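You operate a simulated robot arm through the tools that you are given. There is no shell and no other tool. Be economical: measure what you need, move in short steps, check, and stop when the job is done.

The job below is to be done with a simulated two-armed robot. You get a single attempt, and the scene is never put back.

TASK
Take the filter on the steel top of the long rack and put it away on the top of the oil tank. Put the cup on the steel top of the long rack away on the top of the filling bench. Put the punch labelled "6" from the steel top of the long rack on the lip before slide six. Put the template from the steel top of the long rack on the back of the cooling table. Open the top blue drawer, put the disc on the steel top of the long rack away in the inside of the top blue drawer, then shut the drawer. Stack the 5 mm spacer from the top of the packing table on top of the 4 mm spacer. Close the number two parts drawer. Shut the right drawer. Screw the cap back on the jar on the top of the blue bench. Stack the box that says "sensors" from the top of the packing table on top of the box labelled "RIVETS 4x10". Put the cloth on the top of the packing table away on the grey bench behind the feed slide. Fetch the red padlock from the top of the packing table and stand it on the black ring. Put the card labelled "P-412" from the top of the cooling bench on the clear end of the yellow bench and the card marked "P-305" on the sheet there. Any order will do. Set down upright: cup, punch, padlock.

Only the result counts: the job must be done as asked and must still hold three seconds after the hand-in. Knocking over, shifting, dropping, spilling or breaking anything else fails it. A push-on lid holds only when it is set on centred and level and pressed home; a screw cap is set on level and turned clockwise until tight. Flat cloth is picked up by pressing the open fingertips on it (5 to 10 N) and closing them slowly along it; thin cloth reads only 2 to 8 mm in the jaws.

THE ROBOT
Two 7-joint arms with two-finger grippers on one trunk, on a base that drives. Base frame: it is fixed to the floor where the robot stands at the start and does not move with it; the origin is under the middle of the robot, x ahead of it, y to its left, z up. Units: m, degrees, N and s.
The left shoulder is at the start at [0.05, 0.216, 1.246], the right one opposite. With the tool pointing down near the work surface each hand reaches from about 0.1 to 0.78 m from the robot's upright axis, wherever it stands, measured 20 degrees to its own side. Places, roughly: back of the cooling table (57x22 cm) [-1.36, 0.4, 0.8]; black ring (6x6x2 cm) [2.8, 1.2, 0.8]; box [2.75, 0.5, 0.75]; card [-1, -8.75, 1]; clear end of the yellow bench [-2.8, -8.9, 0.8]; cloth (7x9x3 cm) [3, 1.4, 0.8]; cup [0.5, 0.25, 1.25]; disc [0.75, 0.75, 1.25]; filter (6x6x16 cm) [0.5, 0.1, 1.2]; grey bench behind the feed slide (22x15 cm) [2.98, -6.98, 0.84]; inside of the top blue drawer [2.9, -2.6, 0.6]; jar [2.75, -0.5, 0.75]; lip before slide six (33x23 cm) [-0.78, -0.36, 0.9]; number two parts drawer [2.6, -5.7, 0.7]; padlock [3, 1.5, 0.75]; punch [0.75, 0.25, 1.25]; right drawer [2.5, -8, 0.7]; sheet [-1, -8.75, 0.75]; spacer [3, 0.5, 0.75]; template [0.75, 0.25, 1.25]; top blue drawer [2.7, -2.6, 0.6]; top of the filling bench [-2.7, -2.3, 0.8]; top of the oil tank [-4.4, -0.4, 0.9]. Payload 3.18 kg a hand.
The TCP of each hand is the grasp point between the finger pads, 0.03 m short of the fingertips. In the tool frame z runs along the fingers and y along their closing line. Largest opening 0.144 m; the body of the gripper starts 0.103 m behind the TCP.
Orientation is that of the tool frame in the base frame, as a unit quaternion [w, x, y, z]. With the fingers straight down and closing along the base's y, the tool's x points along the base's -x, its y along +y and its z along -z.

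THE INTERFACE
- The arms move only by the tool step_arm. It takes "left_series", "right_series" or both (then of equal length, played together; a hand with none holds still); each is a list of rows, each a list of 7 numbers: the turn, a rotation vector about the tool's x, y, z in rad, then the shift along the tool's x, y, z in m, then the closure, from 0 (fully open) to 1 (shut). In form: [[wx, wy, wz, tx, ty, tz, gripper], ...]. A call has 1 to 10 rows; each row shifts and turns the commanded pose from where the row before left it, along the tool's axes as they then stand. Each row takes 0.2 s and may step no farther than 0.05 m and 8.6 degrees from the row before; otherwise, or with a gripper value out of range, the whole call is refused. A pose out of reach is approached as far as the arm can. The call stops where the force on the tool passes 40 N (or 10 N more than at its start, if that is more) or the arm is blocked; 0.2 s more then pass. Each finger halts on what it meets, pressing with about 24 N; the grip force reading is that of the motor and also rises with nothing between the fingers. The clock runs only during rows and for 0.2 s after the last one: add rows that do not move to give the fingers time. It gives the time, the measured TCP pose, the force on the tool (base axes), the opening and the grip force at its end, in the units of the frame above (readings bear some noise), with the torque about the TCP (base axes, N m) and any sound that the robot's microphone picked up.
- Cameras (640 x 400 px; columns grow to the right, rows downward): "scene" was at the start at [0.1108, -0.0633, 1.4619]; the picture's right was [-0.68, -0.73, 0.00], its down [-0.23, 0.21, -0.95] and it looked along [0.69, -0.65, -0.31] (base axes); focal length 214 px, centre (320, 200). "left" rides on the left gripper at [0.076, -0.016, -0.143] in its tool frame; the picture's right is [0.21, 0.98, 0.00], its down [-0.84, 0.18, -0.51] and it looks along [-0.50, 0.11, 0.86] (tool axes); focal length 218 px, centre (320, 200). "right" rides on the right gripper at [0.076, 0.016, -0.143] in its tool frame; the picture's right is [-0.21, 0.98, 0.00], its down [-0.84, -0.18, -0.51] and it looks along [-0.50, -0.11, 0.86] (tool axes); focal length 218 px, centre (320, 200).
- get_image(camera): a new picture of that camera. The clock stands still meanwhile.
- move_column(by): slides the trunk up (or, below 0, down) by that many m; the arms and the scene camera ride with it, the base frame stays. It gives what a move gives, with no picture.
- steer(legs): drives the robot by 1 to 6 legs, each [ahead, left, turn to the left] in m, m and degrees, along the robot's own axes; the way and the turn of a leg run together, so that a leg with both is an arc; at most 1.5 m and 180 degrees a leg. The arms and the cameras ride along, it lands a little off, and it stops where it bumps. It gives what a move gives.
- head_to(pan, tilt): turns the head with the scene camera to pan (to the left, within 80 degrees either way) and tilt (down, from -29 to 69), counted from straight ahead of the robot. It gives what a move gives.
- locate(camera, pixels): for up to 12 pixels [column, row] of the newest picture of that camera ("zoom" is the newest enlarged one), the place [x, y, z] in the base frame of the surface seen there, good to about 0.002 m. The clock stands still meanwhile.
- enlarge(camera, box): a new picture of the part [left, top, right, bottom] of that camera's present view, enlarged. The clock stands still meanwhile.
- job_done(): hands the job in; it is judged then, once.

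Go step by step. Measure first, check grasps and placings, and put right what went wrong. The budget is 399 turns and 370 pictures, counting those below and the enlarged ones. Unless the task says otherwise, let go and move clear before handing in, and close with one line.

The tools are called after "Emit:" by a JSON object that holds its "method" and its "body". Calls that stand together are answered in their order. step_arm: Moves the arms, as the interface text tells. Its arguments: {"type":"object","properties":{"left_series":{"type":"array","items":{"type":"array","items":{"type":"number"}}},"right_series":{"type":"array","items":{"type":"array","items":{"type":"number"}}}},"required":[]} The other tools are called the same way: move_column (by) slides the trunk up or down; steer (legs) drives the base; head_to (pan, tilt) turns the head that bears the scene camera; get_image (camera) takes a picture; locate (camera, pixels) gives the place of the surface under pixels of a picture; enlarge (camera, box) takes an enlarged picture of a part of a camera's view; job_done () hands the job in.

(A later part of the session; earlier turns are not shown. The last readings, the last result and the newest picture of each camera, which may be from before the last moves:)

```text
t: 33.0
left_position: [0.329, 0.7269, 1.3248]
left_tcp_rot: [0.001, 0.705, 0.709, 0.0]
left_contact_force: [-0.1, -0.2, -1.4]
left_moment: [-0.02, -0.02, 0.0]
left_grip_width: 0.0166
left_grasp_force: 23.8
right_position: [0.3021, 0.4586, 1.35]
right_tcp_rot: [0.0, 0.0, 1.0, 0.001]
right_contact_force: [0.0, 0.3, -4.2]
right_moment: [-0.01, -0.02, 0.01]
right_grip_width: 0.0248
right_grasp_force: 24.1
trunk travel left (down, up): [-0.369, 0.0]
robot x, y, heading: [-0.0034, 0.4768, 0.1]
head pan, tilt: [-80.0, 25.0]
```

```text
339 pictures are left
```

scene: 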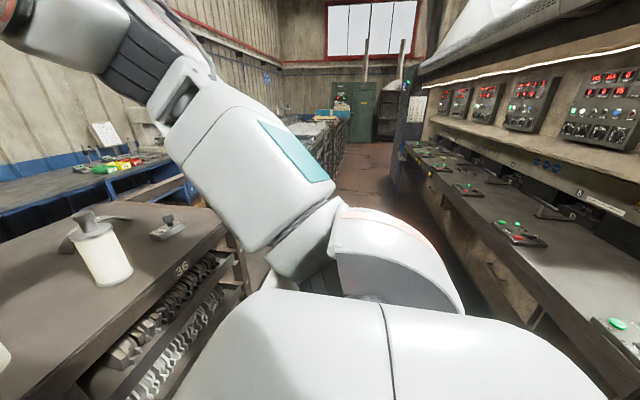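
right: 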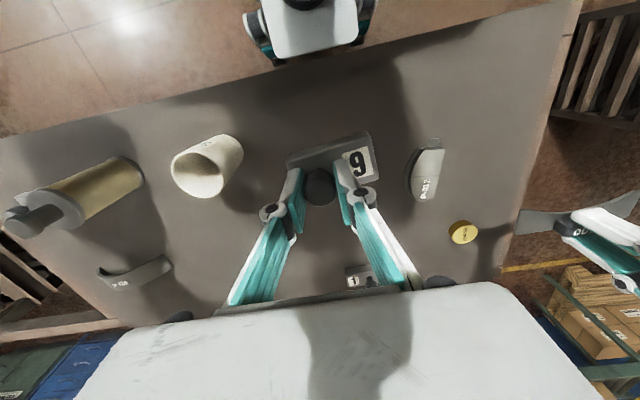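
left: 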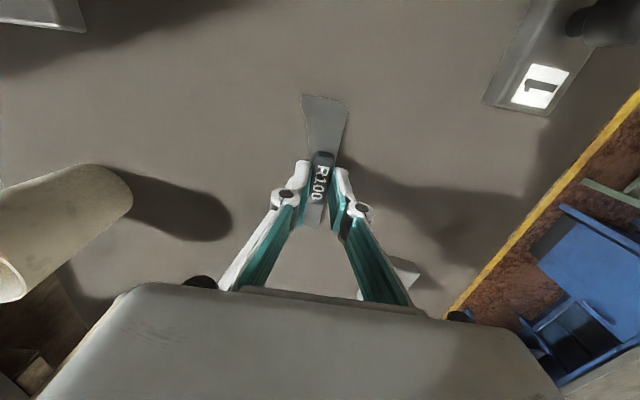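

An aisle runs between the rack and a long machine lip to the west. I measure its edge and the boxes at left.

Emit:
{"method": "locate", "body": {"camera": "scene", "pixels": [[470, 215], [440, 182], [560, 285], [515, 235], [620, 300], [410, 150], [545, 210], [500, 300], [480, 270], [380, 170]]}}

Emit:
{"method": "enlarge", "body": {"camera": "scene", "box": [400, 120, 640, 370]}}

Emit:
{"method": "head_to", "body": {"pan": 80, "tilt": 40}}

Emit:
{"method": "get_image", "body": {"camera": "scene"}}

Emit:
{"method": "locate", "body": {"camera": "scene", "pixels": [[60, 260], [130, 240], [20, 330], [90, 330], [400, 180], [380, 210], [30, 200]]}}

```text
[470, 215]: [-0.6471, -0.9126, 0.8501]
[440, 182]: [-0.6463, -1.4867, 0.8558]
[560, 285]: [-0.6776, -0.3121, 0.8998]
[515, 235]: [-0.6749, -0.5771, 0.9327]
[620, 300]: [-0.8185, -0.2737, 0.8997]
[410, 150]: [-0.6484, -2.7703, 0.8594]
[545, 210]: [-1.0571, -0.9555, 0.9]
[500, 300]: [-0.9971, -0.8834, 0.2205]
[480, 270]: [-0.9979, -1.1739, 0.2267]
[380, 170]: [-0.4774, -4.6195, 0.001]
```

```text
1.60 times, centred on (520, 245) of scene
```

zoom: 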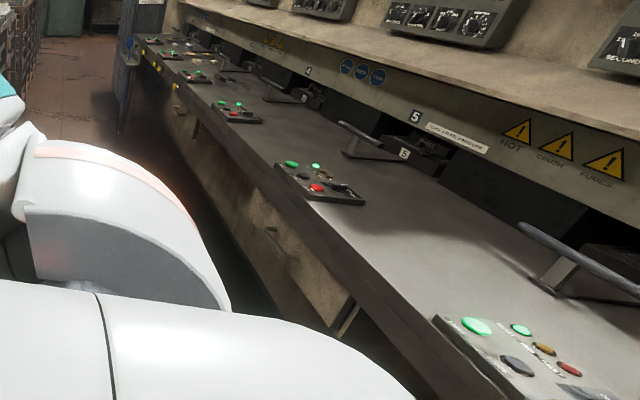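

```text
t: 35.5
left_position: [0.329, 0.7255, 1.3253]
left_tcp_rot: [0.002, 0.705, 0.709, 0.0]
left_contact_force: [1.2, 0.2, -1.1]
left_moment: [0.01, 0.04, 0.0]
left_grip_width: 0.0164
left_grasp_force: 23.9
right_position: [0.3032, 0.4582, 1.3486]
right_tcp_rot: [0.0, -0.002, 1.0, 0.002]
right_contact_force: [0.2, 0.2, -4.4]
right_moment: [-0.04, 0.01, 0.01]
right_grip_width: 0.0248
right_grasp_force: 23.6
trunk travel left (down, up): [-0.369, 0.0]
robot x, y, heading: [-0.0004, 0.479, 0.1]
head pan, tilt: [80.0, 40.0]
```

```text
337 pictures are left
```

scene: 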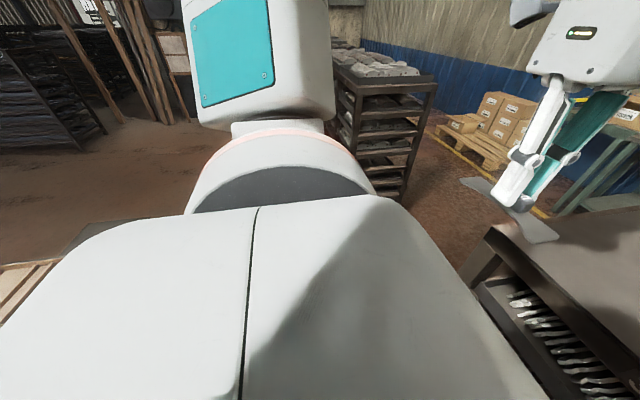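

```text
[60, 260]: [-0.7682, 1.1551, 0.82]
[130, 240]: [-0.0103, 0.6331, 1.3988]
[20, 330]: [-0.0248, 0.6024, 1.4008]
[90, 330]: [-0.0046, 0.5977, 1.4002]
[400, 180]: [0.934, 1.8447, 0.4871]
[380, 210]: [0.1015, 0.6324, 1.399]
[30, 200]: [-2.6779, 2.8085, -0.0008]
```

The lip edge is at x≈-0.65 and the rack at 0.45, leaving 1.1 m. I centre in the aisle at x≈-0.1 and turn round to face west.

Emit:
{"method": "steer", "body": {"legs": [[-0.1, 0, 0], [0, 0, 90], [0, 0, 90]]}}

Emit:
{"method": "head_to", "body": {"pan": 10, "tilt": 30}}

Emit:
{"method": "get_image", "body": {"camera": "scene"}}

```text
t: 44.3
left_position: [-0.428, 0.2284, 1.3248]
left_tcp_rot: [0.0, 0.709, -0.705, -0.001]
left_contact_force: [0.6, -1.3, -1.3]
left_moment: [0.02, -0.04, 0.02]
left_grip_width: 0.0165
left_grasp_force: 23.9
right_position: [-0.4016, 0.4977, 1.3498]
right_tcp_rot: [0.001, 1.0, 0.001, 0.0]
right_contact_force: [-0.8, 0.3, -3.7]
right_moment: [0.04, 0.0, 0.01]
right_grip_width: 0.0249
right_grasp_force: 24.2
trunk travel left (down, up): [-0.369, 0.0]
robot x, y, heading: [-0.0982, 0.4783, -180.0]
head pan, tilt: [80.0, 40.0]
```

```text
t: 45.7
left_position: [-0.4275, 0.2285, 1.3241]
left_tcp_rot: [0.0, 0.71, -0.704, -0.002]
left_contact_force: [0.2, -0.9, -1.1]
left_moment: [0.01, 0.0, 0.01]
left_grip_width: 0.0164
left_grasp_force: 24.1
right_position: [-0.4019, 0.4969, 1.3501]
right_tcp_rot: [0.002, 1.0, 0.002, -0.001]
right_contact_force: [0.3, -0.4, -3.3]
right_moment: [0.02, 0.0, -0.02]
right_grip_width: 0.0246
right_grasp_force: 24.2
trunk travel left (down, up): [-0.369, 0.0]
robot x, y, heading: [-0.1018, 0.4773, -179.9]
head pan, tilt: [10.0, 30.0]
```

```text
336 pictures are left
```

scene: 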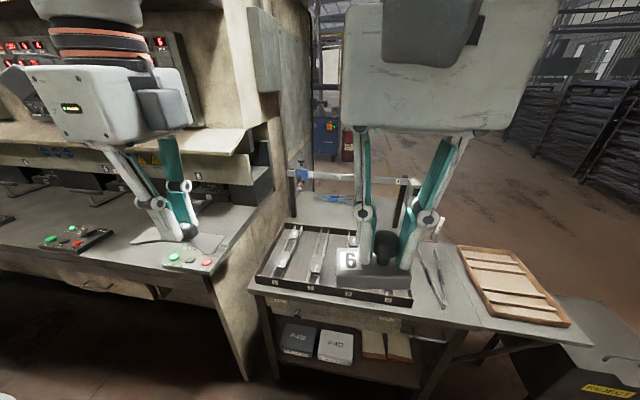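

The cooling table is ahead, the machine lip to the left. I look more to the left at the lip before slide six.

Emit:
{"method": "head_to", "body": {"pan": 50, "tilt": 30}}

Emit:
{"method": "get_image", "body": {"camera": "scene"}}

```text
t: 46.8
left_position: [-0.4287, 0.2292, 1.3226]
left_tcp_rot: [0.0, 0.71, -0.705, -0.001]
left_contact_force: [-0.3, 0.3, -1.2]
left_moment: [-0.04, 0.03, -0.01]
left_grip_width: 0.0164
left_grasp_force: 24.1
right_position: [-0.4015, 0.4979, 1.3479]
right_tcp_rot: [0.001, 1.0, 0.002, 0.0]
right_contact_force: [0.3, -0.2, -4.0]
right_moment: [0.04, 0.01, -0.02]
right_grip_width: 0.0245
right_grasp_force: 24.4
trunk travel left (down, up): [-0.369, 0.0]
robot x, y, heading: [-0.1033, 0.4788, -179.6]
head pan, tilt: [50.0, 30.0]
```

```text
335 pictures are left
```

scene: 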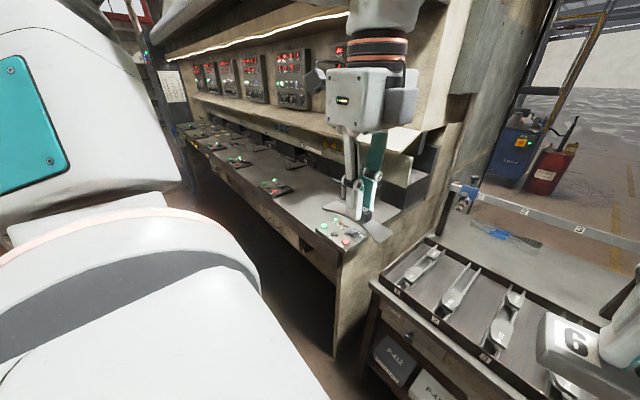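

I slide left along the aisle until the lip at y≈-0.36 lies before the right hand.

Emit:
{"method": "steer", "body": {"legs": [[0, 0.7, 0]]}}

Emit:
{"method": "head_to", "body": {"pan": 0, "tilt": 32}}

Emit:
{"method": "get_image", "body": {"camera": "scene"}}

Emit:
{"method": "get_image", "body": {"camera": "right"}}

```text
t: 53.4
left_position: [-0.424, -0.4731, 1.3242]
left_tcp_rot: [0.001, 0.71, -0.704, -0.002]
left_contact_force: [-0.3, -0.1, -0.6]
left_moment: [0.04, 0.0, 0.0]
left_grip_width: 0.0163
left_grasp_force: 23.9
right_position: [-0.399, -0.2053, 1.35]
right_tcp_rot: [0.001, 1.0, 0.003, -0.001]
right_contact_force: [0.1, 0.2, -3.9]
right_moment: [0.05, 0.03, 0.01]
right_grip_width: 0.0247
right_grasp_force: 23.8
trunk travel left (down, up): [-0.369, 0.0]
robot x, y, heading: [-0.0951, -0.2234, -179.5]
head pan, tilt: [50.0, 30.0]
```

```text
t: 54.5
left_position: [-0.4237, -0.4721, 1.3249]
left_tcp_rot: [0.0, 0.71, -0.704, -0.001]
left_contact_force: [0.6, -0.1, -1.0]
left_moment: [0.02, -0.01, 0.0]
left_grip_width: 0.0164
left_grasp_force: 23.9
right_position: [-0.3978, -0.2047, 1.3487]
right_tcp_rot: [0.0, 1.0, 0.003, 0.001]
right_contact_force: [0.6, 0.2, -3.8]
right_moment: [0.02, 0.0, -0.02]
right_grip_width: 0.0248
right_grasp_force: 24.0
trunk travel left (down, up): [-0.369, 0.0]
robot x, y, heading: [-0.0963, -0.2246, -179.7]
head pan, tilt: [0.0, 32.0]
```

```text
334 pictures are left
```

scene: 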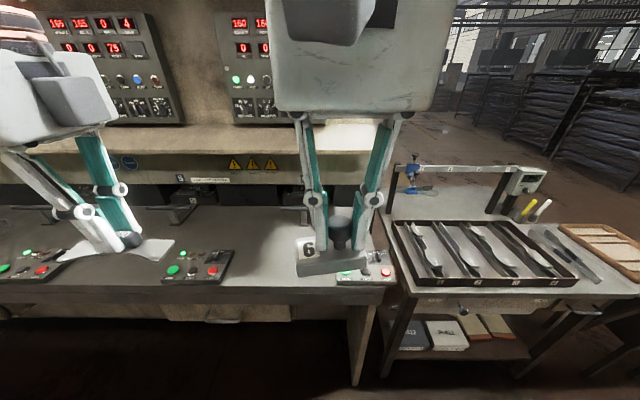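

```text
333 pictures are left
```

right: 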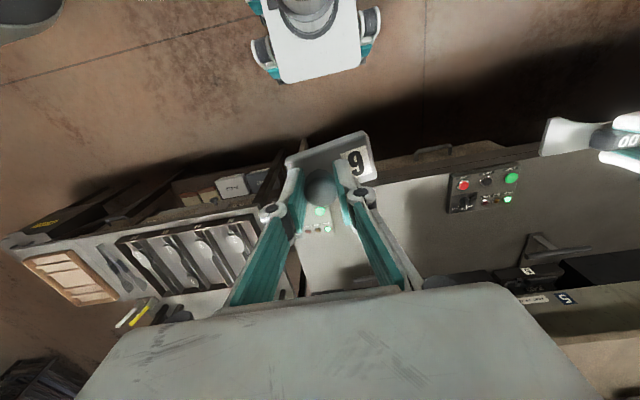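

The lip between the two control panels is slide six's; I locate panel edges and free area.

Emit:
{"method": "locate", "body": {"camera": "scene", "pixels": [[228, 255], [218, 280], [340, 270], [250, 275], [270, 240], [270, 215], [300, 208], [180, 212], [260, 283], [250, 200], [390, 270]]}}

Emit:
{"method": "enlarge", "body": {"camera": "scene", "box": [160, 150, 400, 300]}}

```text
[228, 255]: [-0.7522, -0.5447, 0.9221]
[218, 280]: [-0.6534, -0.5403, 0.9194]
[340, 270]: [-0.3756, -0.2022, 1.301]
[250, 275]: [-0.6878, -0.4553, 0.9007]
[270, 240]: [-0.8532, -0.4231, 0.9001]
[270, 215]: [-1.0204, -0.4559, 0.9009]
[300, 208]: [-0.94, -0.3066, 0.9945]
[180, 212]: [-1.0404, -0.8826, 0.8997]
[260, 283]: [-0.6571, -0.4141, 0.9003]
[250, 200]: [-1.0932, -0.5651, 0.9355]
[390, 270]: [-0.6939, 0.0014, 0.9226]
```

```text
2.67 times, centred on (280, 225) of scene
```

zoom: 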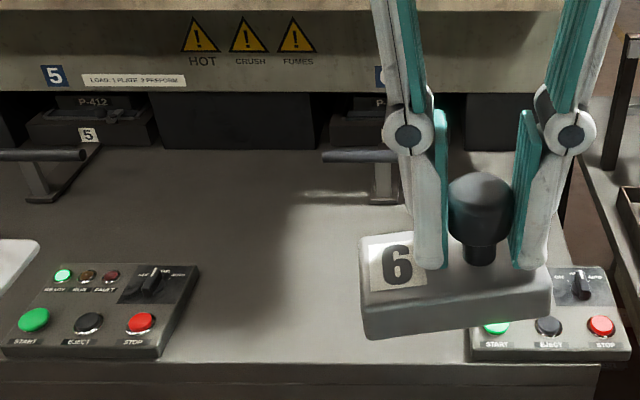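

Slide six's lip spans about x -0.66…-0.9, y -0.53…-0.2 at z 0.90. I lower the trunk, shift left 0.13, and bring the right hand over (-0.76, -0.36).

Emit:
{"method": "move_column", "body": {"by": -0.2}}

Emit:
{"method": "steer", "body": {"legs": [[0, 0.13, 0]]}}

Emit:
{"method": "step_arm", "body": {"right_series": [[0, 0, 0, -0.045, 0.004, 0, 1], [0, 0, 0, -0.045, 0.004, 0, 1], [0, 0, 0, -0.045, 0.004, 0, 1], [0, 0, 0, -0.045, 0.004, 0, 1], [0, 0, 0, -0.045, 0.004, 0, 1], [0, 0, 0, -0.045, 0.004, 0, 1], [0, 0, 0, -0.045, 0.0, 0, 1], [0, 0, 0, -0.045, 0.0, 0, 1]]}}

Emit:
{"method": "get_image", "body": {"camera": "right"}}

Emit:
{"method": "get_image", "body": {"camera": "scene"}}

```text
t: 56.4
left_position: [-0.429, -0.4733, 1.1297]
left_tcp_rot: [-0.008, 0.711, -0.704, 0.007]
left_contact_force: [-1.0, -0.1, -0.4]
left_moment: [-0.01, -0.01, 0.0]
left_grip_width: 0.0166
left_grasp_force: 23.7
right_position: [-0.4101, -0.2048, 1.1549]
right_tcp_rot: [0.003, 1.0, -0.003, 0.01]
right_contact_force: [-2.5, 0.8, -5.8]
right_moment: [-0.03, -0.25, 0.02]
right_grip_width: 0.0249
right_grasp_force: 24.0
trunk travel left (down, up): [-0.18, 0.189]
robot x, y, heading: [-0.0957, -0.2214, -179.5]
head pan, tilt: [0.0, 32.0]
stopped: the force on the tool passed its limit at 64 N (the readings are from after the stop); the commanded pose is now the measured one
```

```text
t: 58.2
left_position: [-0.4272, -0.6026, 1.1316]
left_tcp_rot: [-0.006, 0.71, -0.704, 0.005]
left_contact_force: [0.3, -0.2, -0.1]
left_moment: [0.04, 0.0, 0.0]
left_grip_width: 0.0168
left_grasp_force: 24.3
right_position: [-0.4071, -0.3346, 1.1556]
right_tcp_rot: [0.003, 1.0, -0.003, 0.009]
right_contact_force: [-9.0, 0.1, -7.6]
right_moment: [0.13, -1.02, -0.08]
right_grip_width: 0.0246
right_grasp_force: 24.5
trunk travel left (down, up): [-0.18, 0.189]
robot x, y, heading: [-0.0936, -0.3532, -179.6]
head pan, tilt: [0.0, 32.0]
```

```text
t: 60.0
left_position: [-0.4274, -0.6019, 1.1314]
left_tcp_rot: [-0.007, 0.71, -0.704, 0.004]
left_contact_force: [-0.8, 0.3, -1.1]
left_moment: [0.02, -0.01, 0.0]
left_grip_width: 0.0164
left_grasp_force: 23.9
right_position: [-0.6988, -0.3488, 1.1506]
right_tcp_rot: [0.004, 1.0, -0.004, 0.008]
right_contact_force: [0.3, 0.3, -3.8]
right_moment: [0.08, 0.02, -0.01]
right_grip_width: 0.0245
right_grasp_force: 24.4
right hand out of reach, approached as far as the arm can: row 7, 8
trunk travel left (down, up): [-0.18, 0.189]
robot x, y, heading: [-0.0973, -0.3536, -179.7]
head pan, tilt: [0.0, 32.0]
```

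```text
331 pictures are left
```

right: 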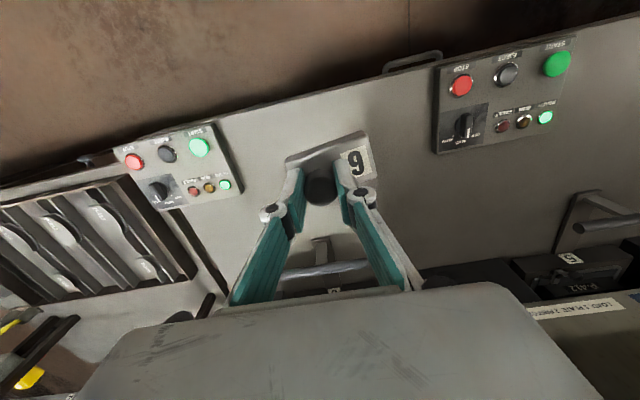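

```text
330 pictures are left
```

scene: 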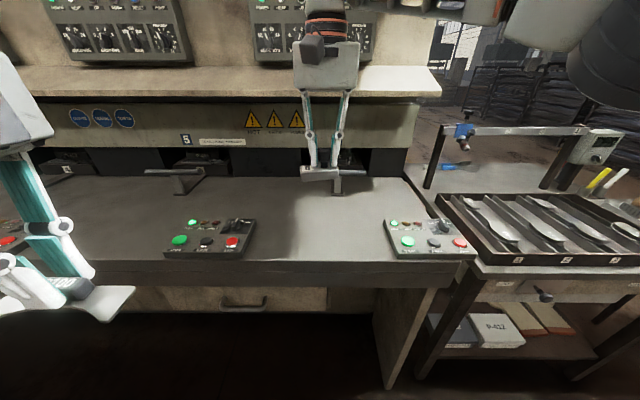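

The column stopped on a 64 N force spike, cause unclear, but grips hold. I drive ahead 0.08 and check behind with a glance at the rack later; now descend the right hand partway.

Emit:
{"method": "steer", "body": {"legs": [[0.07, 0, 0]]}}

Emit:
{"method": "step_arm", "body": {"right_series": [[0, 0, 0, 0, 0, 0.04, 1], [0, 0, 0, 0, 0, 0.04, 1], [0, 0, 0, 0, 0, 0.04, 1], [0, 0, 0, 0, 0, 0.03, 1]]}}

Emit:
{"method": "get_image", "body": {"camera": "scene"}}

```text
t: 61.0
left_position: [-0.4971, -0.6023, 1.1321]
left_tcp_rot: [-0.006, 0.711, -0.703, 0.005]
left_contact_force: [-0.4, -0.5, -1.1]
left_moment: [0.03, -0.05, -0.01]
left_grip_width: 0.0162
left_grasp_force: 23.7
right_position: [-0.7684, -0.3492, 1.15]
right_tcp_rot: [0.003, 1.0, -0.004, 0.008]
right_contact_force: [-0.3, 0.1, -4.1]
right_moment: [0.07, -0.08, 0.01]
right_grip_width: 0.0246
right_grasp_force: 24.3
trunk travel left (down, up): [-0.18, 0.189]
robot x, y, heading: [-0.1666, -0.3481, -179.7]
head pan, tilt: [0.0, 32.0]
```

```text
t: 62.0
left_position: [-0.4972, -0.6016, 1.1311]
left_tcp_rot: [-0.005, 0.711, -0.703, 0.005]
left_contact_force: [0.1, 0.4, 0.1]
left_moment: [0.01, 0.03, -0.02]
left_grip_width: 0.0167
left_grasp_force: 24.2
right_position: [-0.7668, -0.3492, 1.0002]
right_tcp_rot: [0.004, 1.0, -0.004, 0.008]
right_contact_force: [-0.5, 0.3, -4.3]
right_moment: [0.06, 0.02, -0.01]
right_grip_width: 0.0249
right_grasp_force: 24.5
trunk travel left (down, up): [-0.18, 0.189]
robot x, y, heading: [-0.1645, -0.3546, -179.5]
head pan, tilt: [0.0, 32.0]
```

```text
329 pictures are left
```

scene: 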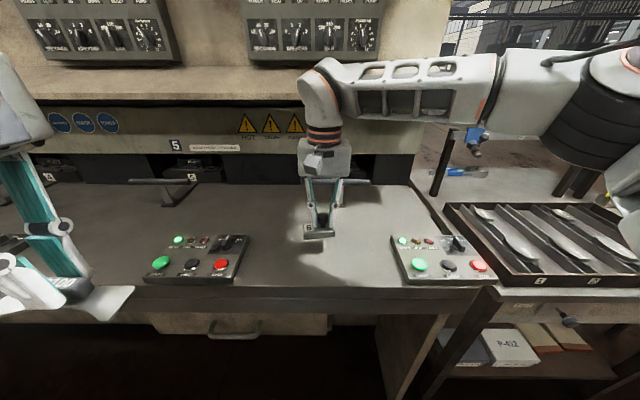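

The punch hangs over the lip before slide six. I lower until contact, then release.

Emit:
{"method": "step_arm", "body": {"right_series": [[0, 0, 0, 0, 0, 0.02, 1], [0, 0, 0, 0, 0, 0.02, 1], [0, 0, 0, 0, 0, 0.004, 1], [0, 0, 0, 0, 0, 0.003, 1], [0, 0, 0, 0, 0, 0, 1]]}}

```text
t: 63.2
left_position: [-0.4958, -0.6018, 1.1326]
left_tcp_rot: [-0.006, 0.711, -0.703, 0.005]
left_contact_force: [-0.3, -0.5, -0.4]
left_moment: [-0.02, -0.02, -0.01]
left_grip_width: 0.0167
left_grasp_force: 24.0
right_position: [-0.7662, -0.351, 0.9546]
right_tcp_rot: [0.004, 1.0, -0.003, 0.007]
right_contact_force: [-0.7, 2.4, 3.1]
right_moment: [-0.18, 0.13, -0.04]
right_grip_width: 0.0246
right_grasp_force: 24.1
trunk travel left (down, up): [-0.18, 0.189]
robot x, y, heading: [-0.1651, -0.3539, -179.7]
head pan, tilt: [0.0, 32.0]
```

Contact is felt (+3 N). I open gently and rise.

Emit:
{"method": "step_arm", "body": {"right_series": [[0, 0, 0, 0, 0, 0.001, 0.9], [0, 0, 0, 0, 0, 0, 0.75], [0, 0, 0, 0, 0, 0, 0.5], [0, 0, 0, 0, 0, 0, 0.5], [0, 0, 0, 0, 0, -0.03, 0.5], [0, 0, 0, 0, 0, -0.05, 0.5], [0, 0, 0, 0, 0, -0.05, 0.5], [0, 0, 0, 0, 0, -0.05, 0.5]]}}

Emit:
{"method": "enlarge", "body": {"camera": "scene", "box": [220, 150, 460, 300]}}

```text
t: 65.0
left_position: [-0.4956, -0.6032, 1.1321]
left_tcp_rot: [-0.006, 0.711, -0.703, 0.004]
left_contact_force: [-0.3, -0.3, -1.7]
left_moment: [0.03, 0.05, 0.01]
left_grip_width: 0.0164
left_grasp_force: 24.0
right_position: [-0.7676, -0.3493, 1.1345]
right_tcp_rot: [0.004, 1.0, -0.004, 0.006]
right_contact_force: [0.4, 0.4, -0.2]
right_moment: [0.01, 0.07, 0.01]
right_grip_width: 0.072
right_grasp_force: 0.0
trunk travel left (down, up): [-0.18, 0.189]
robot x, y, heading: [-0.1654, -0.3533, -179.6]
head pan, tilt: [0.0, 32.0]
```

```text
2.67 times, centred on (340, 225) of scene
```

zoom: 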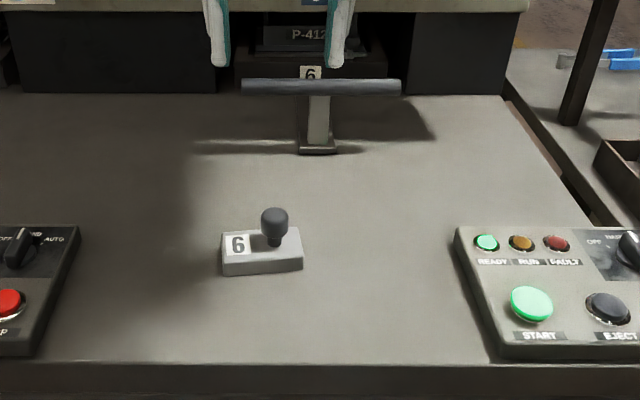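

The punch stands on slide six's lip. I retract the right hand, then slide right to y≈0.6 and look at the cooling table and the way round it.

Emit:
{"method": "step_arm", "body": {"right_series": [[0, 0, 0, 0.045, 0, -0.02, 0.5], [0, 0, 0, 0.045, 0, -0.02, 0.5], [0, 0, 0, 0.045, 0, -0.02, 0.5], [0, 0, 0, 0.045, 0, -0.02, 0.5], [0, 0, 0, 0.045, 0, -0.02, 0.5], [0, 0, 0, 0.045, 0, 0, 0.5], [0, 0, 0, 0.045, 0, 0, 0.5]]}}

Emit:
{"method": "steer", "body": {"legs": [[-0.08, 0, 0], [0, -1.0, 0]]}}

Emit:
{"method": "head_to", "body": {"pan": 0, "tilt": 28}}

Emit:
{"method": "get_image", "body": {"camera": "scene"}}

Emit:
{"method": "locate", "body": {"camera": "scene", "pixels": [[200, 300], [320, 230], [250, 180], [320, 130], [400, 150], [450, 250], [520, 300], [500, 200], [560, 250], [200, 230], [300, 320]]}}

```text
t: 66.4
left_position: [-0.4956, -0.6025, 1.1311]
left_tcp_rot: [-0.005, 0.71, -0.704, 0.004]
left_contact_force: [-0.3, -0.1, -1.8]
left_moment: [-0.03, -0.02, 0.03]
left_grip_width: 0.0164
left_grasp_force: 24.1
right_position: [-0.5221, -0.3475, 1.2339]
right_tcp_rot: [0.005, 1.0, -0.011, 0.006]
right_contact_force: [-4.9, 0.5, -6.6]
right_moment: [0.03, 0.06, -0.02]
right_grip_width: 0.0722
right_grasp_force: 0.1
trunk travel left (down, up): [-0.18, 0.189]
robot x, y, heading: [-0.169, -0.3524, -179.8]
head pan, tilt: [0.0, 32.0]
stopped in row 6 (right hand): the force on the tool passed its limit at 60 N (the readings are from after the stop); the commanded pose is now the measured one
```

```text
t: 76.1
left_position: [-0.4269, 0.3868, 1.1317]
left_tcp_rot: [-0.005, 0.715, -0.699, 0.005]
left_contact_force: [-0.2, 0.3, -1.3]
left_moment: [0.02, 0.02, 0.05]
left_grip_width: 0.0166
left_grasp_force: 24.4
right_position: [-0.4555, 0.6408, 1.2353]
right_tcp_rot: [0.006, 1.0, -0.004, 0.005]
right_contact_force: [-10.7, -0.4, -5.3]
right_moment: [0.09, -1.23, -0.14]
right_grip_width: 0.0721
right_grasp_force: 0.1
trunk travel left (down, up): [-0.18, 0.189]
robot x, y, heading: [-0.0972, 0.6401, -178.9]
head pan, tilt: [0.0, 32.0]
```

```text
t: 76.7
left_position: [-0.4272, 0.3869, 1.1311]
left_tcp_rot: [-0.007, 0.715, -0.699, 0.005]
left_contact_force: [0.2, -0.5, -1.4]
left_moment: [-0.01, 0.02, -0.01]
left_grip_width: 0.0165
left_grasp_force: 23.7
right_position: [-0.4557, 0.6411, 1.2348]
right_tcp_rot: [0.007, 1.0, -0.004, 0.006]
right_contact_force: [-1.0, -0.1, 0.1]
right_moment: [-0.01, 0.01, 0.0]
right_grip_width: 0.0719
right_grasp_force: 0.0
trunk travel left (down, up): [-0.18, 0.189]
robot x, y, heading: [-0.1016, 0.642, -178.8]
head pan, tilt: [0.0, 28.0]
```

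```text
327 pictures are left
```

scene: 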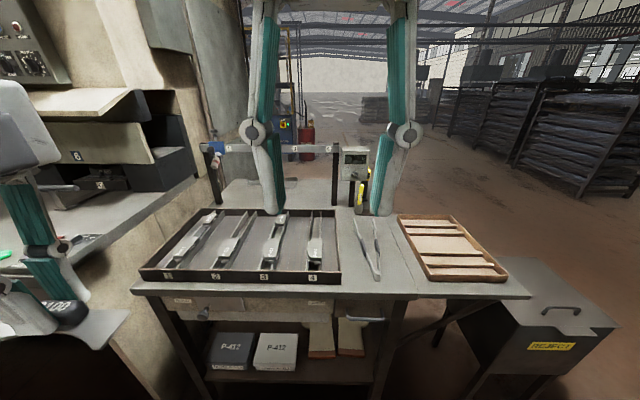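

```text
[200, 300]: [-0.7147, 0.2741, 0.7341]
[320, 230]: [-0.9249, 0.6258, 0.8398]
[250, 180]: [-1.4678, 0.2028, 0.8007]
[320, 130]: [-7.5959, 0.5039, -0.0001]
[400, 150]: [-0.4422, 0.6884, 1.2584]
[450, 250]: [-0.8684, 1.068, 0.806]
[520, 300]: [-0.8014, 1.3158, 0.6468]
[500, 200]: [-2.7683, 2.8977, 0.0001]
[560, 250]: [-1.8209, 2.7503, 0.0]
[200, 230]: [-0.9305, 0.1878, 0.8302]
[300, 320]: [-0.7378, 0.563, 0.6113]
```

The back of the table lies behind the rail (x≈-1.25…-1.48, z 0.80), so I must come from the west. I drive north round the black box, then west, and look.

Emit:
{"method": "steer", "body": {"legs": [[0, -1.4, 0], [1.3, 0, 0], [0.9, 0, 0]]}}

Emit:
{"method": "head_to", "body": {"pan": 75, "tilt": 25}}

Emit:
{"method": "get_image", "body": {"camera": "scene"}}

Emit:
{"method": "head_to", "body": {"pan": 20, "tilt": 20}}

Emit:
{"method": "get_image", "body": {"camera": "scene"}}

```text
t: 99.7
left_position: [-2.6728, 1.6902, 1.1304]
left_tcp_rot: [-0.006, 0.724, -0.69, 0.004]
left_contact_force: [-0.4, 0.6, -1.7]
left_moment: [-0.01, -0.02, 0.01]
left_grip_width: 0.0168
left_grasp_force: 24.5
right_position: [-2.7068, 1.9432, 1.2334]
right_tcp_rot: [0.007, 1.0, 0.008, 0.007]
right_contact_force: [-0.5, 1.2, 0.2]
right_moment: [-0.01, 0.01, 0.0]
right_grip_width: 0.072
right_grasp_force: 0.0
trunk travel left (down, up): [-0.18, 0.189]
robot x, y, heading: [-2.347, 1.9544, -177.5]
head pan, tilt: [0.0, 28.0]
```

```text
t: 101.2
left_position: [-2.6729, 1.6917, 1.1312]
left_tcp_rot: [-0.007, 0.724, -0.69, 0.005]
left_contact_force: [-0.3, -0.1, -1.4]
left_moment: [0.01, -0.02, 0.04]
left_grip_width: 0.0163
left_grasp_force: 24.2
right_position: [-2.7099, 1.9434, 1.2341]
right_tcp_rot: [0.006, 1.0, 0.0, 0.006]
right_contact_force: [-41.8, -59.5, 8.5]
right_moment: [9.36, -7.48, -6.4]
right_grip_width: 0.0719
right_grasp_force: 0.0
trunk travel left (down, up): [-0.18, 0.189]
robot x, y, heading: [-2.3535, 1.9486, -177.7]
head pan, tilt: [75.0, 25.0]
```

```text
326 pictures are left
```

scene: 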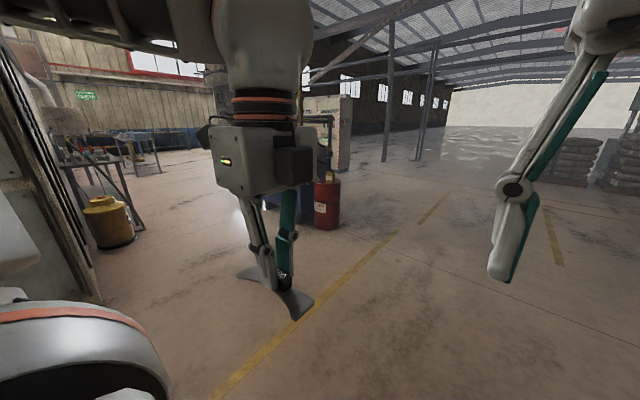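

```text
t: 102.4
left_position: [-2.6721, 1.6895, 1.1311]
left_tcp_rot: [-0.006, 0.723, -0.69, 0.005]
left_contact_force: [0.4, 0.9, -1.1]
left_moment: [0.01, 0.0, -0.01]
left_grip_width: 0.0161
left_grasp_force: 23.9
right_position: [-2.7061, 1.944, 1.2348]
right_tcp_rot: [0.006, 1.0, 0.009, 0.006]
right_contact_force: [-0.2, 0.1, 0.3]
right_moment: [-0.04, 0.02, -0.01]
right_grip_width: 0.0719
right_grasp_force: 0.1
trunk travel left (down, up): [-0.18, 0.189]
robot x, y, heading: [-2.354, 1.9537, -177.3]
head pan, tilt: [20.0, 20.0]
```

```text
325 pictures are left
```

scene: 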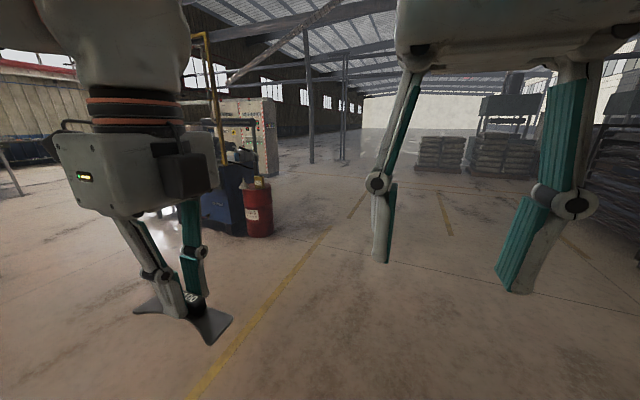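

The head brushed the right forearm while panning (that explains the earlier force spikes). I move the right hand out to the right and lower, then continue toward the west side of the table.

Emit:
{"method": "step_arm", "body": {"right_series": [[0, 0, 0, 0, -0.035, 0.03, 0.5], [0, 0, 0, 0, -0.035, 0.03, 0.5], [0, 0, 0, 0, -0.035, 0.03, 0.5], [0, 0, 0, 0, -0.035, 0.03, 0.5], [0, 0, 0, 0, -0.035, 0.03, 0.5]]}}

Emit:
{"method": "steer", "body": {"legs": [[0, 0, 90], [0, 0, 90]]}}

Emit:
{"method": "head_to", "body": {"pan": -40, "tilt": 22}}

Emit:
{"method": "get_image", "body": {"camera": "scene"}}

```text
t: 103.6
left_position: [-2.6725, 1.6907, 1.1311]
left_tcp_rot: [-0.006, 0.724, -0.69, 0.006]
left_contact_force: [-0.2, 0.9, -0.1]
left_moment: [-0.01, -0.06, -0.02]
left_grip_width: 0.0165
left_grasp_force: 24.2
right_position: [-2.7072, 2.1197, 1.0817]
right_tcp_rot: [0.006, 1.0, 0.008, 0.006]
right_contact_force: [-0.3, 0.6, 0.5]
right_moment: [-0.05, 0.04, -0.02]
right_grip_width: 0.0719
right_grasp_force: 0.0
trunk travel left (down, up): [-0.18, 0.189]
robot x, y, heading: [-2.3502, 1.9503, -177.4]
head pan, tilt: [20.0, 20.0]
```

```text
t: 111.6
left_position: [-2.0258, 2.2123, 1.1315]
left_tcp_rot: [-0.005, 0.692, 0.722, -0.006]
left_contact_force: [0.2, 0.0, -0.6]
left_moment: [0.01, 0.0, -0.01]
left_grip_width: 0.0166
left_grasp_force: 24.2
right_position: [-1.9942, 1.7865, 1.083]
right_tcp_rot: [-0.006, -0.005, 1.0, 0.007]
right_contact_force: [0.0, 0.5, 0.2]
right_moment: [-0.04, 0.05, 0.0]
right_grip_width: 0.072
right_grasp_force: 0.0
trunk travel left (down, up): [-0.18, 0.189]
robot x, y, heading: [-2.3511, 1.9546, 2.2]
head pan, tilt: [20.0, 20.0]
```

```text
t: 112.9
left_position: [-2.0266, 2.2129, 1.1315]
left_tcp_rot: [-0.006, 0.693, 0.721, -0.007]
left_contact_force: [0.6, 0.5, -0.2]
left_moment: [0.02, -0.01, 0.03]
left_grip_width: 0.0168
left_grasp_force: 24.3
right_position: [-1.9952, 1.7867, 1.0822]
right_tcp_rot: [-0.006, -0.004, 1.0, 0.007]
right_contact_force: [-0.5, 0.0, 0.6]
right_moment: [0.0, 0.0, -0.01]
right_grip_width: 0.0722
right_grasp_force: 0.0
trunk travel left (down, up): [-0.18, 0.189]
robot x, y, heading: [-2.3508, 1.951, 2.2]
head pan, tilt: [-40.0, 22.0]
```

```text
324 pictures are left
```

scene: 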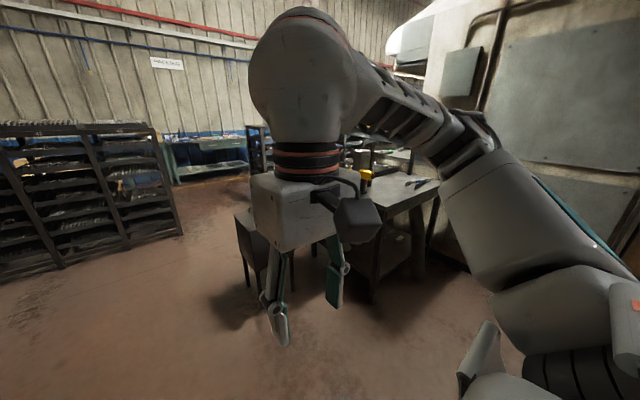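

I check where the machine's wall stands before driving south.

Emit:
{"method": "locate", "body": {"camera": "scene", "pixels": [[600, 150], [480, 60], [550, 110], [430, 190], [385, 280], [440, 230], [525, 330], [400, 205], [270, 290]]}}

```text
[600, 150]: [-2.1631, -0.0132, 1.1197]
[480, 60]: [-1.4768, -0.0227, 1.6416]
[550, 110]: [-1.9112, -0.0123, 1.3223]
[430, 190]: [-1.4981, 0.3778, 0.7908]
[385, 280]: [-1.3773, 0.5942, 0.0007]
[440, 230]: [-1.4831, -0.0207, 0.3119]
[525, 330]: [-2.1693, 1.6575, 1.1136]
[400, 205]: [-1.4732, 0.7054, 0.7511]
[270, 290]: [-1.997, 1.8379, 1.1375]
```

The wall is at y≈-0.02 and the table's west edge at x≈-1.49. I drive to about (-2.1, 0.62) facing east.

Emit:
{"method": "steer", "body": {"legs": [[0, 0, -2.2], [0, -1.33, 0], [0.25, 0, 0]]}}

Emit:
{"method": "head_to", "body": {"pan": 0, "tilt": 30}}

Emit:
{"method": "get_image", "body": {"camera": "scene"}}

Emit:
{"method": "get_image", "body": {"camera": "left"}}

```text
t: 126.6
left_position: [-1.7627, 0.8768, 1.131]
left_tcp_rot: [-0.005, 0.703, 0.712, -0.006]
left_contact_force: [-0.2, 0.2, -1.2]
left_moment: [0.0, 0.04, -0.03]
left_grip_width: 0.0166
left_grasp_force: 23.9
right_position: [-1.7433, 0.449, 1.0818]
right_tcp_rot: [-0.006, 0.009, 1.0, 0.006]
right_contact_force: [0.4, 0.0, 0.0]
right_moment: [0.0, 0.03, 0.02]
right_grip_width: 0.072
right_grasp_force: 0.1
trunk travel left (down, up): [-0.18, 0.189]
robot x, y, heading: [-2.0938, 0.6272, 0.6]
head pan, tilt: [-40.0, 22.0]
```

```text
t: 127.7
left_position: [-1.7637, 0.8759, 1.1322]
left_tcp_rot: [-0.005, 0.702, 0.712, -0.007]
left_contact_force: [-0.2, -0.7, -0.8]
left_moment: [0.03, 0.02, -0.01]
left_grip_width: 0.0165
left_grasp_force: 24.0
right_position: [-1.7439, 0.4495, 1.0827]
right_tcp_rot: [-0.006, 0.01, 1.0, 0.006]
right_contact_force: [0.0, 0.4, -0.7]
right_moment: [0.02, 0.01, 0.01]
right_grip_width: 0.072
right_grasp_force: 0.1
trunk travel left (down, up): [-0.18, 0.189]
robot x, y, heading: [-2.092, 0.6227, 0.6]
head pan, tilt: [0.0, 30.0]
```

```text
323 pictures are left
```

scene: 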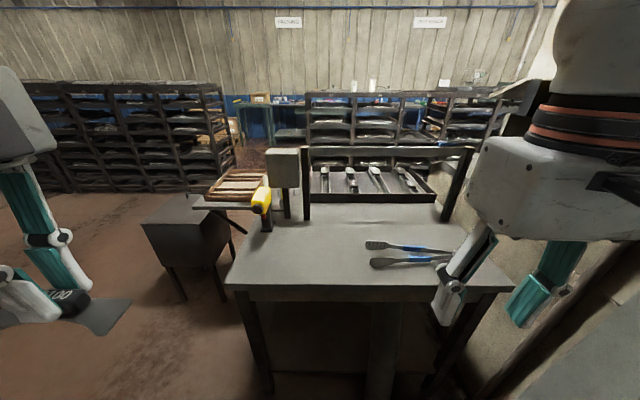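

```text
322 pictures are left
```

left: 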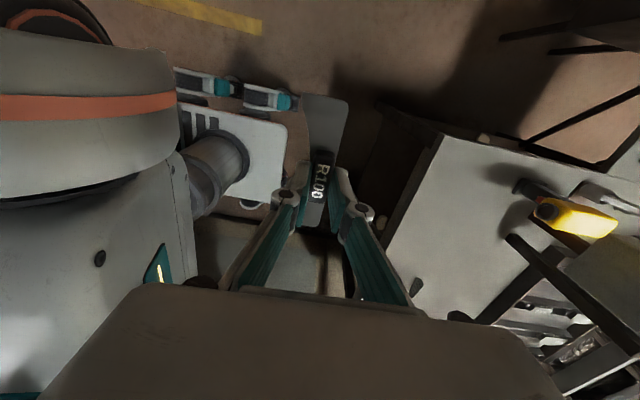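

The back of the table is free between the yellow tool and the blue-handled tongs. I locate these.

Emit:
{"method": "locate", "body": {"camera": "scene", "pixels": [[300, 255], [330, 225], [368, 245], [372, 262], [262, 215], [265, 250], [307, 215], [240, 285], [450, 262], [262, 190]]}}

```text
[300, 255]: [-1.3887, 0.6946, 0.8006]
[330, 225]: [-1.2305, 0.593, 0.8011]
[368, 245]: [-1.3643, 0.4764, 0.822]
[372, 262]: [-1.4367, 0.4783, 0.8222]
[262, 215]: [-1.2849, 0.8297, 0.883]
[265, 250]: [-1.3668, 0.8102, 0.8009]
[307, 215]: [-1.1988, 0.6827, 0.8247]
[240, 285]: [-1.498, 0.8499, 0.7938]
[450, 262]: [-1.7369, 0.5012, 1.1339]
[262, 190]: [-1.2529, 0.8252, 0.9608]
```

I'll place the template at (-1.36, 0.59). I drive 0.2 ahead, move the right hand aside, and bring the left hand over that spot at height.

Emit:
{"method": "steer", "body": {"legs": [[0.2, 0, 0]]}}

Emit:
{"method": "step_arm", "body": {"left_series": [[0, 0, 0, -0.04, 0, 0, 1], [0, 0, 0, -0.04, 0.02, 0, 1], [0, 0, 0, -0.04, 0.02, 0, 1], [0, 0, 0, -0.04, 0.025, 0, 1], [0, 0, 0, -0.04, 0.025, 0, 1], [0, 0, 0, -0.04, 0.03, 0, 1], [0, 0, 0, -0.04, 0.03, 0, 1], [0, 0, 0, 0.0, 0.045, 0, 1]], "right_series": [[0, 0, 0, 0, -0.035, 0, 0.5], [0, 0, 0, 0, -0.035, 0, 0.5], [0, 0, 0, 0, -0.03, 0, 0.5], [0, 0, 0, 0, 0, 0, 0.5], [0, 0, 0, 0, 0, 0, 0.5], [0, 0, 0, 0, 0, 0, 0.5], [0, 0, 0, 0, 0, 0, 0.5], [0, 0, 0, 0, 0, 0, 0.5]]}}

Emit:
{"method": "get_image", "body": {"camera": "scene"}}

```text
t: 129.3
left_position: [-1.5661, 0.8788, 1.1316]
left_tcp_rot: [-0.005, 0.702, 0.712, -0.007]
left_contact_force: [0.1, -0.5, -1.6]
left_moment: [-0.01, 0.03, 0.01]
left_grip_width: 0.0164
left_grasp_force: 23.7
right_position: [-1.5463, 0.4511, 1.0819]
right_tcp_rot: [-0.006, 0.009, 1.0, 0.006]
right_contact_force: [0.3, 0.1, -1.0]
right_moment: [-0.02, 0.06, -0.01]
right_grip_width: 0.072
right_grasp_force: 0.1
trunk travel left (down, up): [-0.18, 0.189]
robot x, y, heading: [-1.896, 0.6295, 0.6]
head pan, tilt: [0.0, 30.0]
```

```text
t: 131.1
left_position: [-1.4592, 0.7856, 1.1428]
left_tcp_rot: [-0.003, 0.7, 0.714, -0.009]
left_contact_force: [1.2, 0.5, -1.9]
left_moment: [-0.04, 0.17, 0.01]
left_grip_width: 0.0164
left_grasp_force: 24.2
left hand out of reach, approached as far as the arm can: row 3, 4, 5, 6, 7, 8
right_position: [-1.5449, 0.3515, 1.078]
right_tcp_rot: [-0.008, 0.008, 1.0, 0.005]
right_contact_force: [0.9, 0.7, 0.2]
right_moment: [-0.04, 0.11, 0.02]
right_grip_width: 0.072
right_grasp_force: 0.0
trunk travel left (down, up): [-0.18, 0.189]
robot x, y, heading: [-1.9012, 0.6263, 0.7]
head pan, tilt: [0.0, 30.0]
```

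```text
321 pictures are left
```

scene: 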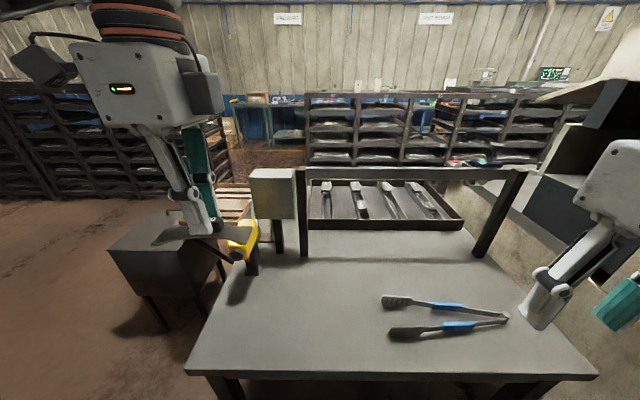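

The left wrist's yaw limits it. I turn the hand back to straight (fingers closing along y), then move over the spot.

Emit:
{"method": "step_arm", "body": {"left_series": [[0, 0, -0.142, 0, 0, 0, 1], [0, 0, -0.142, 0, 0, 0, 1], [0, 0, -0.142, 0, 0, 0, 1], [0, 0, -0.142, 0, 0, 0, 1], [0, 0, -0.142, 0, 0, 0, 1], [0, 0, -0.142, 0, 0, 0, 1], [0, 0, -0.142, 0, 0, 0, 1], [0, 0, -0.142, 0, 0, 0, 1], [0, 0, -0.142, 0, 0, 0, 1], [0, 0, -0.142, 0, 0, 0, 1]]}}

Emit:
{"method": "step_arm", "body": {"left_series": [[0, 0, -0.13, 0, 0, 0, 1], [0, 0, 0, 0, -0.04, 0, 1], [0, 0, 0, 0, -0.04, 0, 1], [0, 0, 0, 0, -0.04, 0, 1], [0, 0, 0, 0, -0.04, 0, 1], [0, 0, 0, 0, -0.035, 0.02, 1], [0, 0, 0, -0.025, 0, 0.03, 1], [0, 0, 0, -0.025, 0, 0.03, 1], [0, 0, 0, -0.025, 0, 0.03, 1], [0, 0, 0, -0.025, 0, 0.03, 1]]}}

Emit:
{"method": "get_image", "body": {"camera": "left"}}

```text
t: 133.3
left_position: [-1.4276, 0.8317, 1.1644]
left_tcp_rot: [-0.007, 0.068, 0.998, -0.001]
left_contact_force: [1.1, -0.1, -0.6]
left_moment: [0.03, -0.01, 0.0]
left_grip_width: 0.0162
left_grasp_force: 23.7
left hand out of reach, approached as far as the arm can: row 7, 8, 9, 10
right_position: [-1.5498, 0.3519, 1.0823]
right_tcp_rot: [-0.005, 0.009, 1.0, 0.005]
right_contact_force: [0.4, 0.0, 0.4]
right_moment: [-0.01, -0.04, 0.04]
right_grip_width: 0.072
right_grasp_force: 0.0
trunk travel left (down, up): [-0.18, 0.189]
robot x, y, heading: [-1.8978, 0.6285, 0.5]
head pan, tilt: [0.0, 30.0]
```

```text
t: 135.5
left_position: [-1.3449, 0.8466, 1.1098]
left_tcp_rot: [-0.008, 0.003, 1.0, 0.0]
left_contact_force: [1.1, 1.0, -0.6]
left_moment: [0.0, 0.01, 0.02]
left_grip_width: 0.0166
left_grasp_force: 23.5
left hand out of reach, approached as far as the arm can: row 1, 2, 3, 4, 5, 6, 8, 9, 10
right_position: [-1.55, 0.3515, 1.0811]
right_tcp_rot: [-0.006, 0.009, 1.0, 0.006]
right_contact_force: [-0.3, -0.6, -0.7]
right_moment: [0.02, 0.04, 0.0]
right_grip_width: 0.072
right_grasp_force: 0.0
trunk travel left (down, up): [-0.18, 0.189]
robot x, y, heading: [-1.8981, 0.6274, 0.4]
head pan, tilt: [0.0, 30.0]
```

```text
320 pictures are left
```

left: 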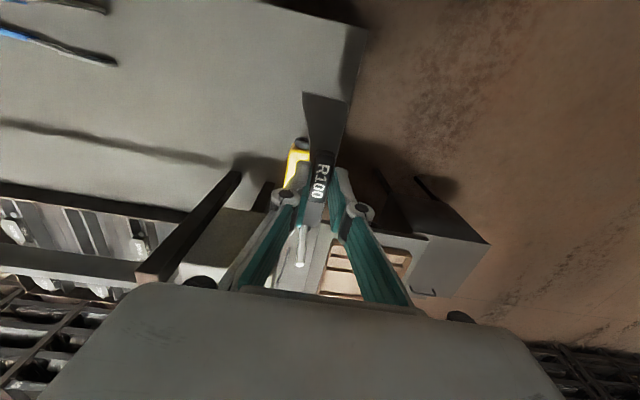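

The arm seems cramped with the hand this high relative to the shoulder. I raise the trunk, then lower the hand relative to it.

Emit:
{"method": "move_column", "body": {"by": 0.15}}

Emit:
{"method": "step_arm", "body": {"left_series": [[0, 0, 0, 0.03, 0, 0.03, 1], [0, 0, 0, 0.03, 0, 0.03, 1], [0, 0, 0, 0.03, -0.02, 0.03, 1], [0, 0, 0, 0, -0.04, 0.02, 1], [0, 0, 0, 0, -0.04, 0.02, 1], [0, 0, 0, 0, -0.04, 0.01, 1], [0, 0, 0, 0, -0.04, 0, 1], [0, 0, 0, 0, -0.04, 0, 1], [0, 0, 0, 0, -0.03, 0, 1]]}}

```text
t: 137.2
left_position: [-1.4015, 0.846, 1.3613]
left_tcp_rot: [0.1, 0.003, 0.995, -0.001]
left_contact_force: [0.0, -0.3, -1.6]
left_moment: [0.0, 0.03, 0.02]
left_grip_width: 0.0166
left_grasp_force: 24.0
right_position: [-1.5473, 0.3512, 1.2308]
right_tcp_rot: [-0.005, 0.009, 1.0, 0.006]
right_contact_force: [-1.2, -0.5, -0.2]
right_moment: [0.01, 0.0, 0.01]
right_grip_width: 0.0719
right_grasp_force: 0.1
trunk travel left (down, up): [-0.33, 0.039]
robot x, y, heading: [-1.8962, 0.6289, 0.6]
head pan, tilt: [0.0, 30.0]
```

```text
t: 139.2
left_position: [-1.4087, 0.839, 1.3345]
left_tcp_rot: [0.1, 0.004, 0.995, 0.001]
left_contact_force: [0.1, -0.2, -1.9]
left_moment: [-0.05, 0.04, 0.0]
left_grip_width: 0.0164
left_grasp_force: 24.2
left hand out of reach, approached as far as the arm can: row 1, 2, 3, 4, 5, 6, 7, 8, 9
right_position: [-1.5485, 0.3513, 1.2305]
right_tcp_rot: [-0.005, 0.009, 1.0, 0.006]
right_contact_force: [-0.4, 0.1, 0.7]
right_moment: [0.01, 0.01, -0.01]
right_grip_width: 0.0718
right_grasp_force: 0.0
trunk travel left (down, up): [-0.33, 0.039]
robot x, y, heading: [-1.8987, 0.6263, 1.0]
head pan, tilt: [0.0, 30.0]
```

The left arm is in an odd configuration now (tilted 11°). I look at it.

Emit:
{"method": "head_to", "body": {"pan": 40, "tilt": 10}}

Emit:
{"method": "get_image", "body": {"camera": "scene"}}

```text
t: 140.3
left_position: [-1.4084, 0.8388, 1.3337]
left_tcp_rot: [0.099, 0.004, 0.995, -0.001]
left_contact_force: [0.3, 0.5, -0.6]
left_moment: [-0.03, -0.01, 0.04]
left_grip_width: 0.0167
left_grasp_force: 24.5
right_position: [-1.5484, 0.3504, 1.2305]
right_tcp_rot: [-0.005, 0.008, 1.0, 0.006]
right_contact_force: [-0.4, 0.0, 0.2]
right_moment: [0.02, -0.02, 0.0]
right_grip_width: 0.0722
right_grasp_force: 0.1
trunk travel left (down, up): [-0.33, 0.039]
robot x, y, heading: [-1.8953, 0.6271, 0.9]
head pan, tilt: [40.0, 10.0]
```

```text
319 pictures are left
```

scene: 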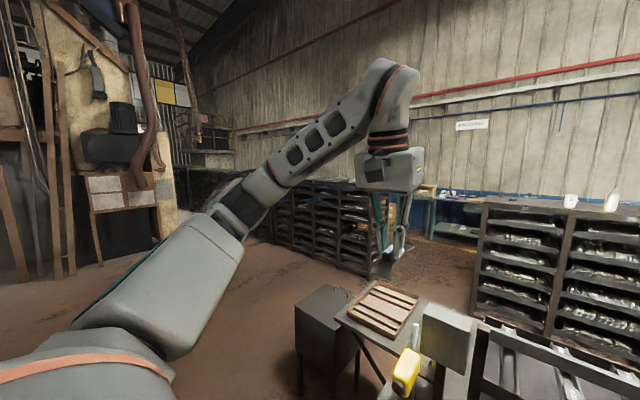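

The forearm slopes up and the wrist is at its bend limit. I try moving the hand straight down and back in small steps.

Emit:
{"method": "step_arm", "body": {"left_series": [[0, 0, 0, 0.004, 0, 0.02, 1], [0, 0, 0, 0.004, 0, 0.02, 1], [0, 0, 0, 0.004, 0, 0.02, 1], [0, 0, 0, 0.004, 0, 0.02, 1], [0, 0, 0, 0.004, 0, 0.02, 1]]}}

```text
t: 141.5
left_position: [-1.4013, 0.8639, 1.3267]
left_tcp_rot: [0.098, 0.004, 0.995, 0.001]
left_contact_force: [-0.4, 0.3, -0.4]
left_moment: [-0.01, 0.01, 0.02]
left_grip_width: 0.0164
left_grasp_force: 23.9
left hand out of reach, approached as far as the arm can: row 1, 2, 3, 4, 5
right_position: [-1.5491, 0.35, 1.2312]
right_tcp_rot: [-0.005, 0.009, 1.0, 0.006]
right_contact_force: [0.0, -0.1, 0.0]
right_moment: [-0.01, -0.02, 0.01]
right_grip_width: 0.072
right_grasp_force: 0.0
trunk travel left (down, up): [-0.33, 0.039]
robot x, y, heading: [-1.8983, 0.6308, 0.6]
head pan, tilt: [40.0, 10.0]
```

Still stuck; I try undoing the yaw, turning the hand back the way it was.

Emit:
{"method": "step_arm", "body": {"left_series": [[0, 0, 0.14, 0, 0, 0, 1], [0, 0, 0.14, 0, 0, 0, 1], [0, 0, 0.14, 0, 0, 0, 1], [0, 0, 0.14, 0, 0, 0, 1], [0, 0, 0.14, 0, 0, 0, 1]]}}

```text
t: 142.7
left_position: [-1.4004, 0.8622, 1.3263]
left_tcp_rot: [0.094, 0.346, 0.933, 0.033]
left_contact_force: [-1.5, 0.6, -1.5]
left_moment: [0.01, -0.05, -0.01]
left_grip_width: 0.0167
left_grasp_force: 23.9
right_position: [-1.5498, 0.3516, 1.2309]
right_tcp_rot: [-0.006, 0.009, 1.0, 0.007]
right_contact_force: [-0.2, 0.5, -0.1]
right_moment: [0.02, 0.02, 0.04]
right_grip_width: 0.072
right_grasp_force: 0.1
trunk travel left (down, up): [-0.33, 0.039]
robot x, y, heading: [-1.8993, 0.626, 0.4]
head pan, tilt: [40.0, 10.0]
```

Yaw 40° works. I lower the hand straight down from here.

Emit:
{"method": "step_arm", "body": {"left_series": [[0, 0, 0, 0.012, -0.01, 0.0274, 1], [0, 0, 0, 0.012, -0.01, 0.0274, 1], [0, 0, 0, 0.012, -0.01, 0.0274, 1], [0, 0, 0, 0.012, -0.01, 0.0274, 1], [0, 0, 0, 0.012, -0.01, 0.0274, 1]]}}

```text
t: 143.9
left_position: [-1.4457, 0.8785, 1.1842]
left_tcp_rot: [0.093, 0.345, 0.933, 0.03]
left_contact_force: [0.3, 0.2, -1.8]
left_moment: [-0.05, 0.01, -0.03]
left_grip_width: 0.0167
left_grasp_force: 24.6
left hand out of reach, approached as far as the arm can: row 5
right_position: [-1.547, 0.3531, 1.2317]
right_tcp_rot: [-0.006, 0.008, 1.0, 0.005]
right_contact_force: [0.0, -0.5, 0.3]
right_moment: [-0.08, 0.03, 0.0]
right_grip_width: 0.0719
right_grasp_force: 0.1
trunk travel left (down, up): [-0.33, 0.039]
robot x, y, heading: [-1.8961, 0.6303, 0.7]
head pan, tilt: [40.0, 10.0]
```

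Better. I level the tool and continue down while drawing the hand back a bit.

Emit:
{"method": "step_arm", "body": {"left_series": [[0, 0, 0.1, 0, 0, 0, 1], [0, 0, 0.1, 0, 0, 0, 1], [0.065, 0.075, 0, 0, 0, 0, 1], [0.065, 0.075, 0, 0, 0, 0, 1], [0, 0, 0, 0, 0, 0.03, 1], [0, 0, 0, 0, 0, 0.03, 1]]}}

```text
t: 145.3
left_position: [-1.4452, 0.8778, 1.127]
left_tcp_rot: [-0.005, 0.436, 0.9, 0.016]
left_contact_force: [-0.5, -0.3, -0.7]
left_moment: [0.02, 0.0, 0.02]
left_grip_width: 0.0166
left_grasp_force: 24.5
right_position: [-1.5478, 0.3508, 1.231]
right_tcp_rot: [-0.005, 0.01, 1.0, 0.005]
right_contact_force: [0.3, -0.2, 0.4]
right_moment: [-0.04, 0.03, -0.03]
right_grip_width: 0.072
right_grasp_force: 0.0
trunk travel left (down, up): [-0.33, 0.039]
robot x, y, heading: [-1.8973, 0.6271, 0.8]
head pan, tilt: [40.0, 10.0]
```

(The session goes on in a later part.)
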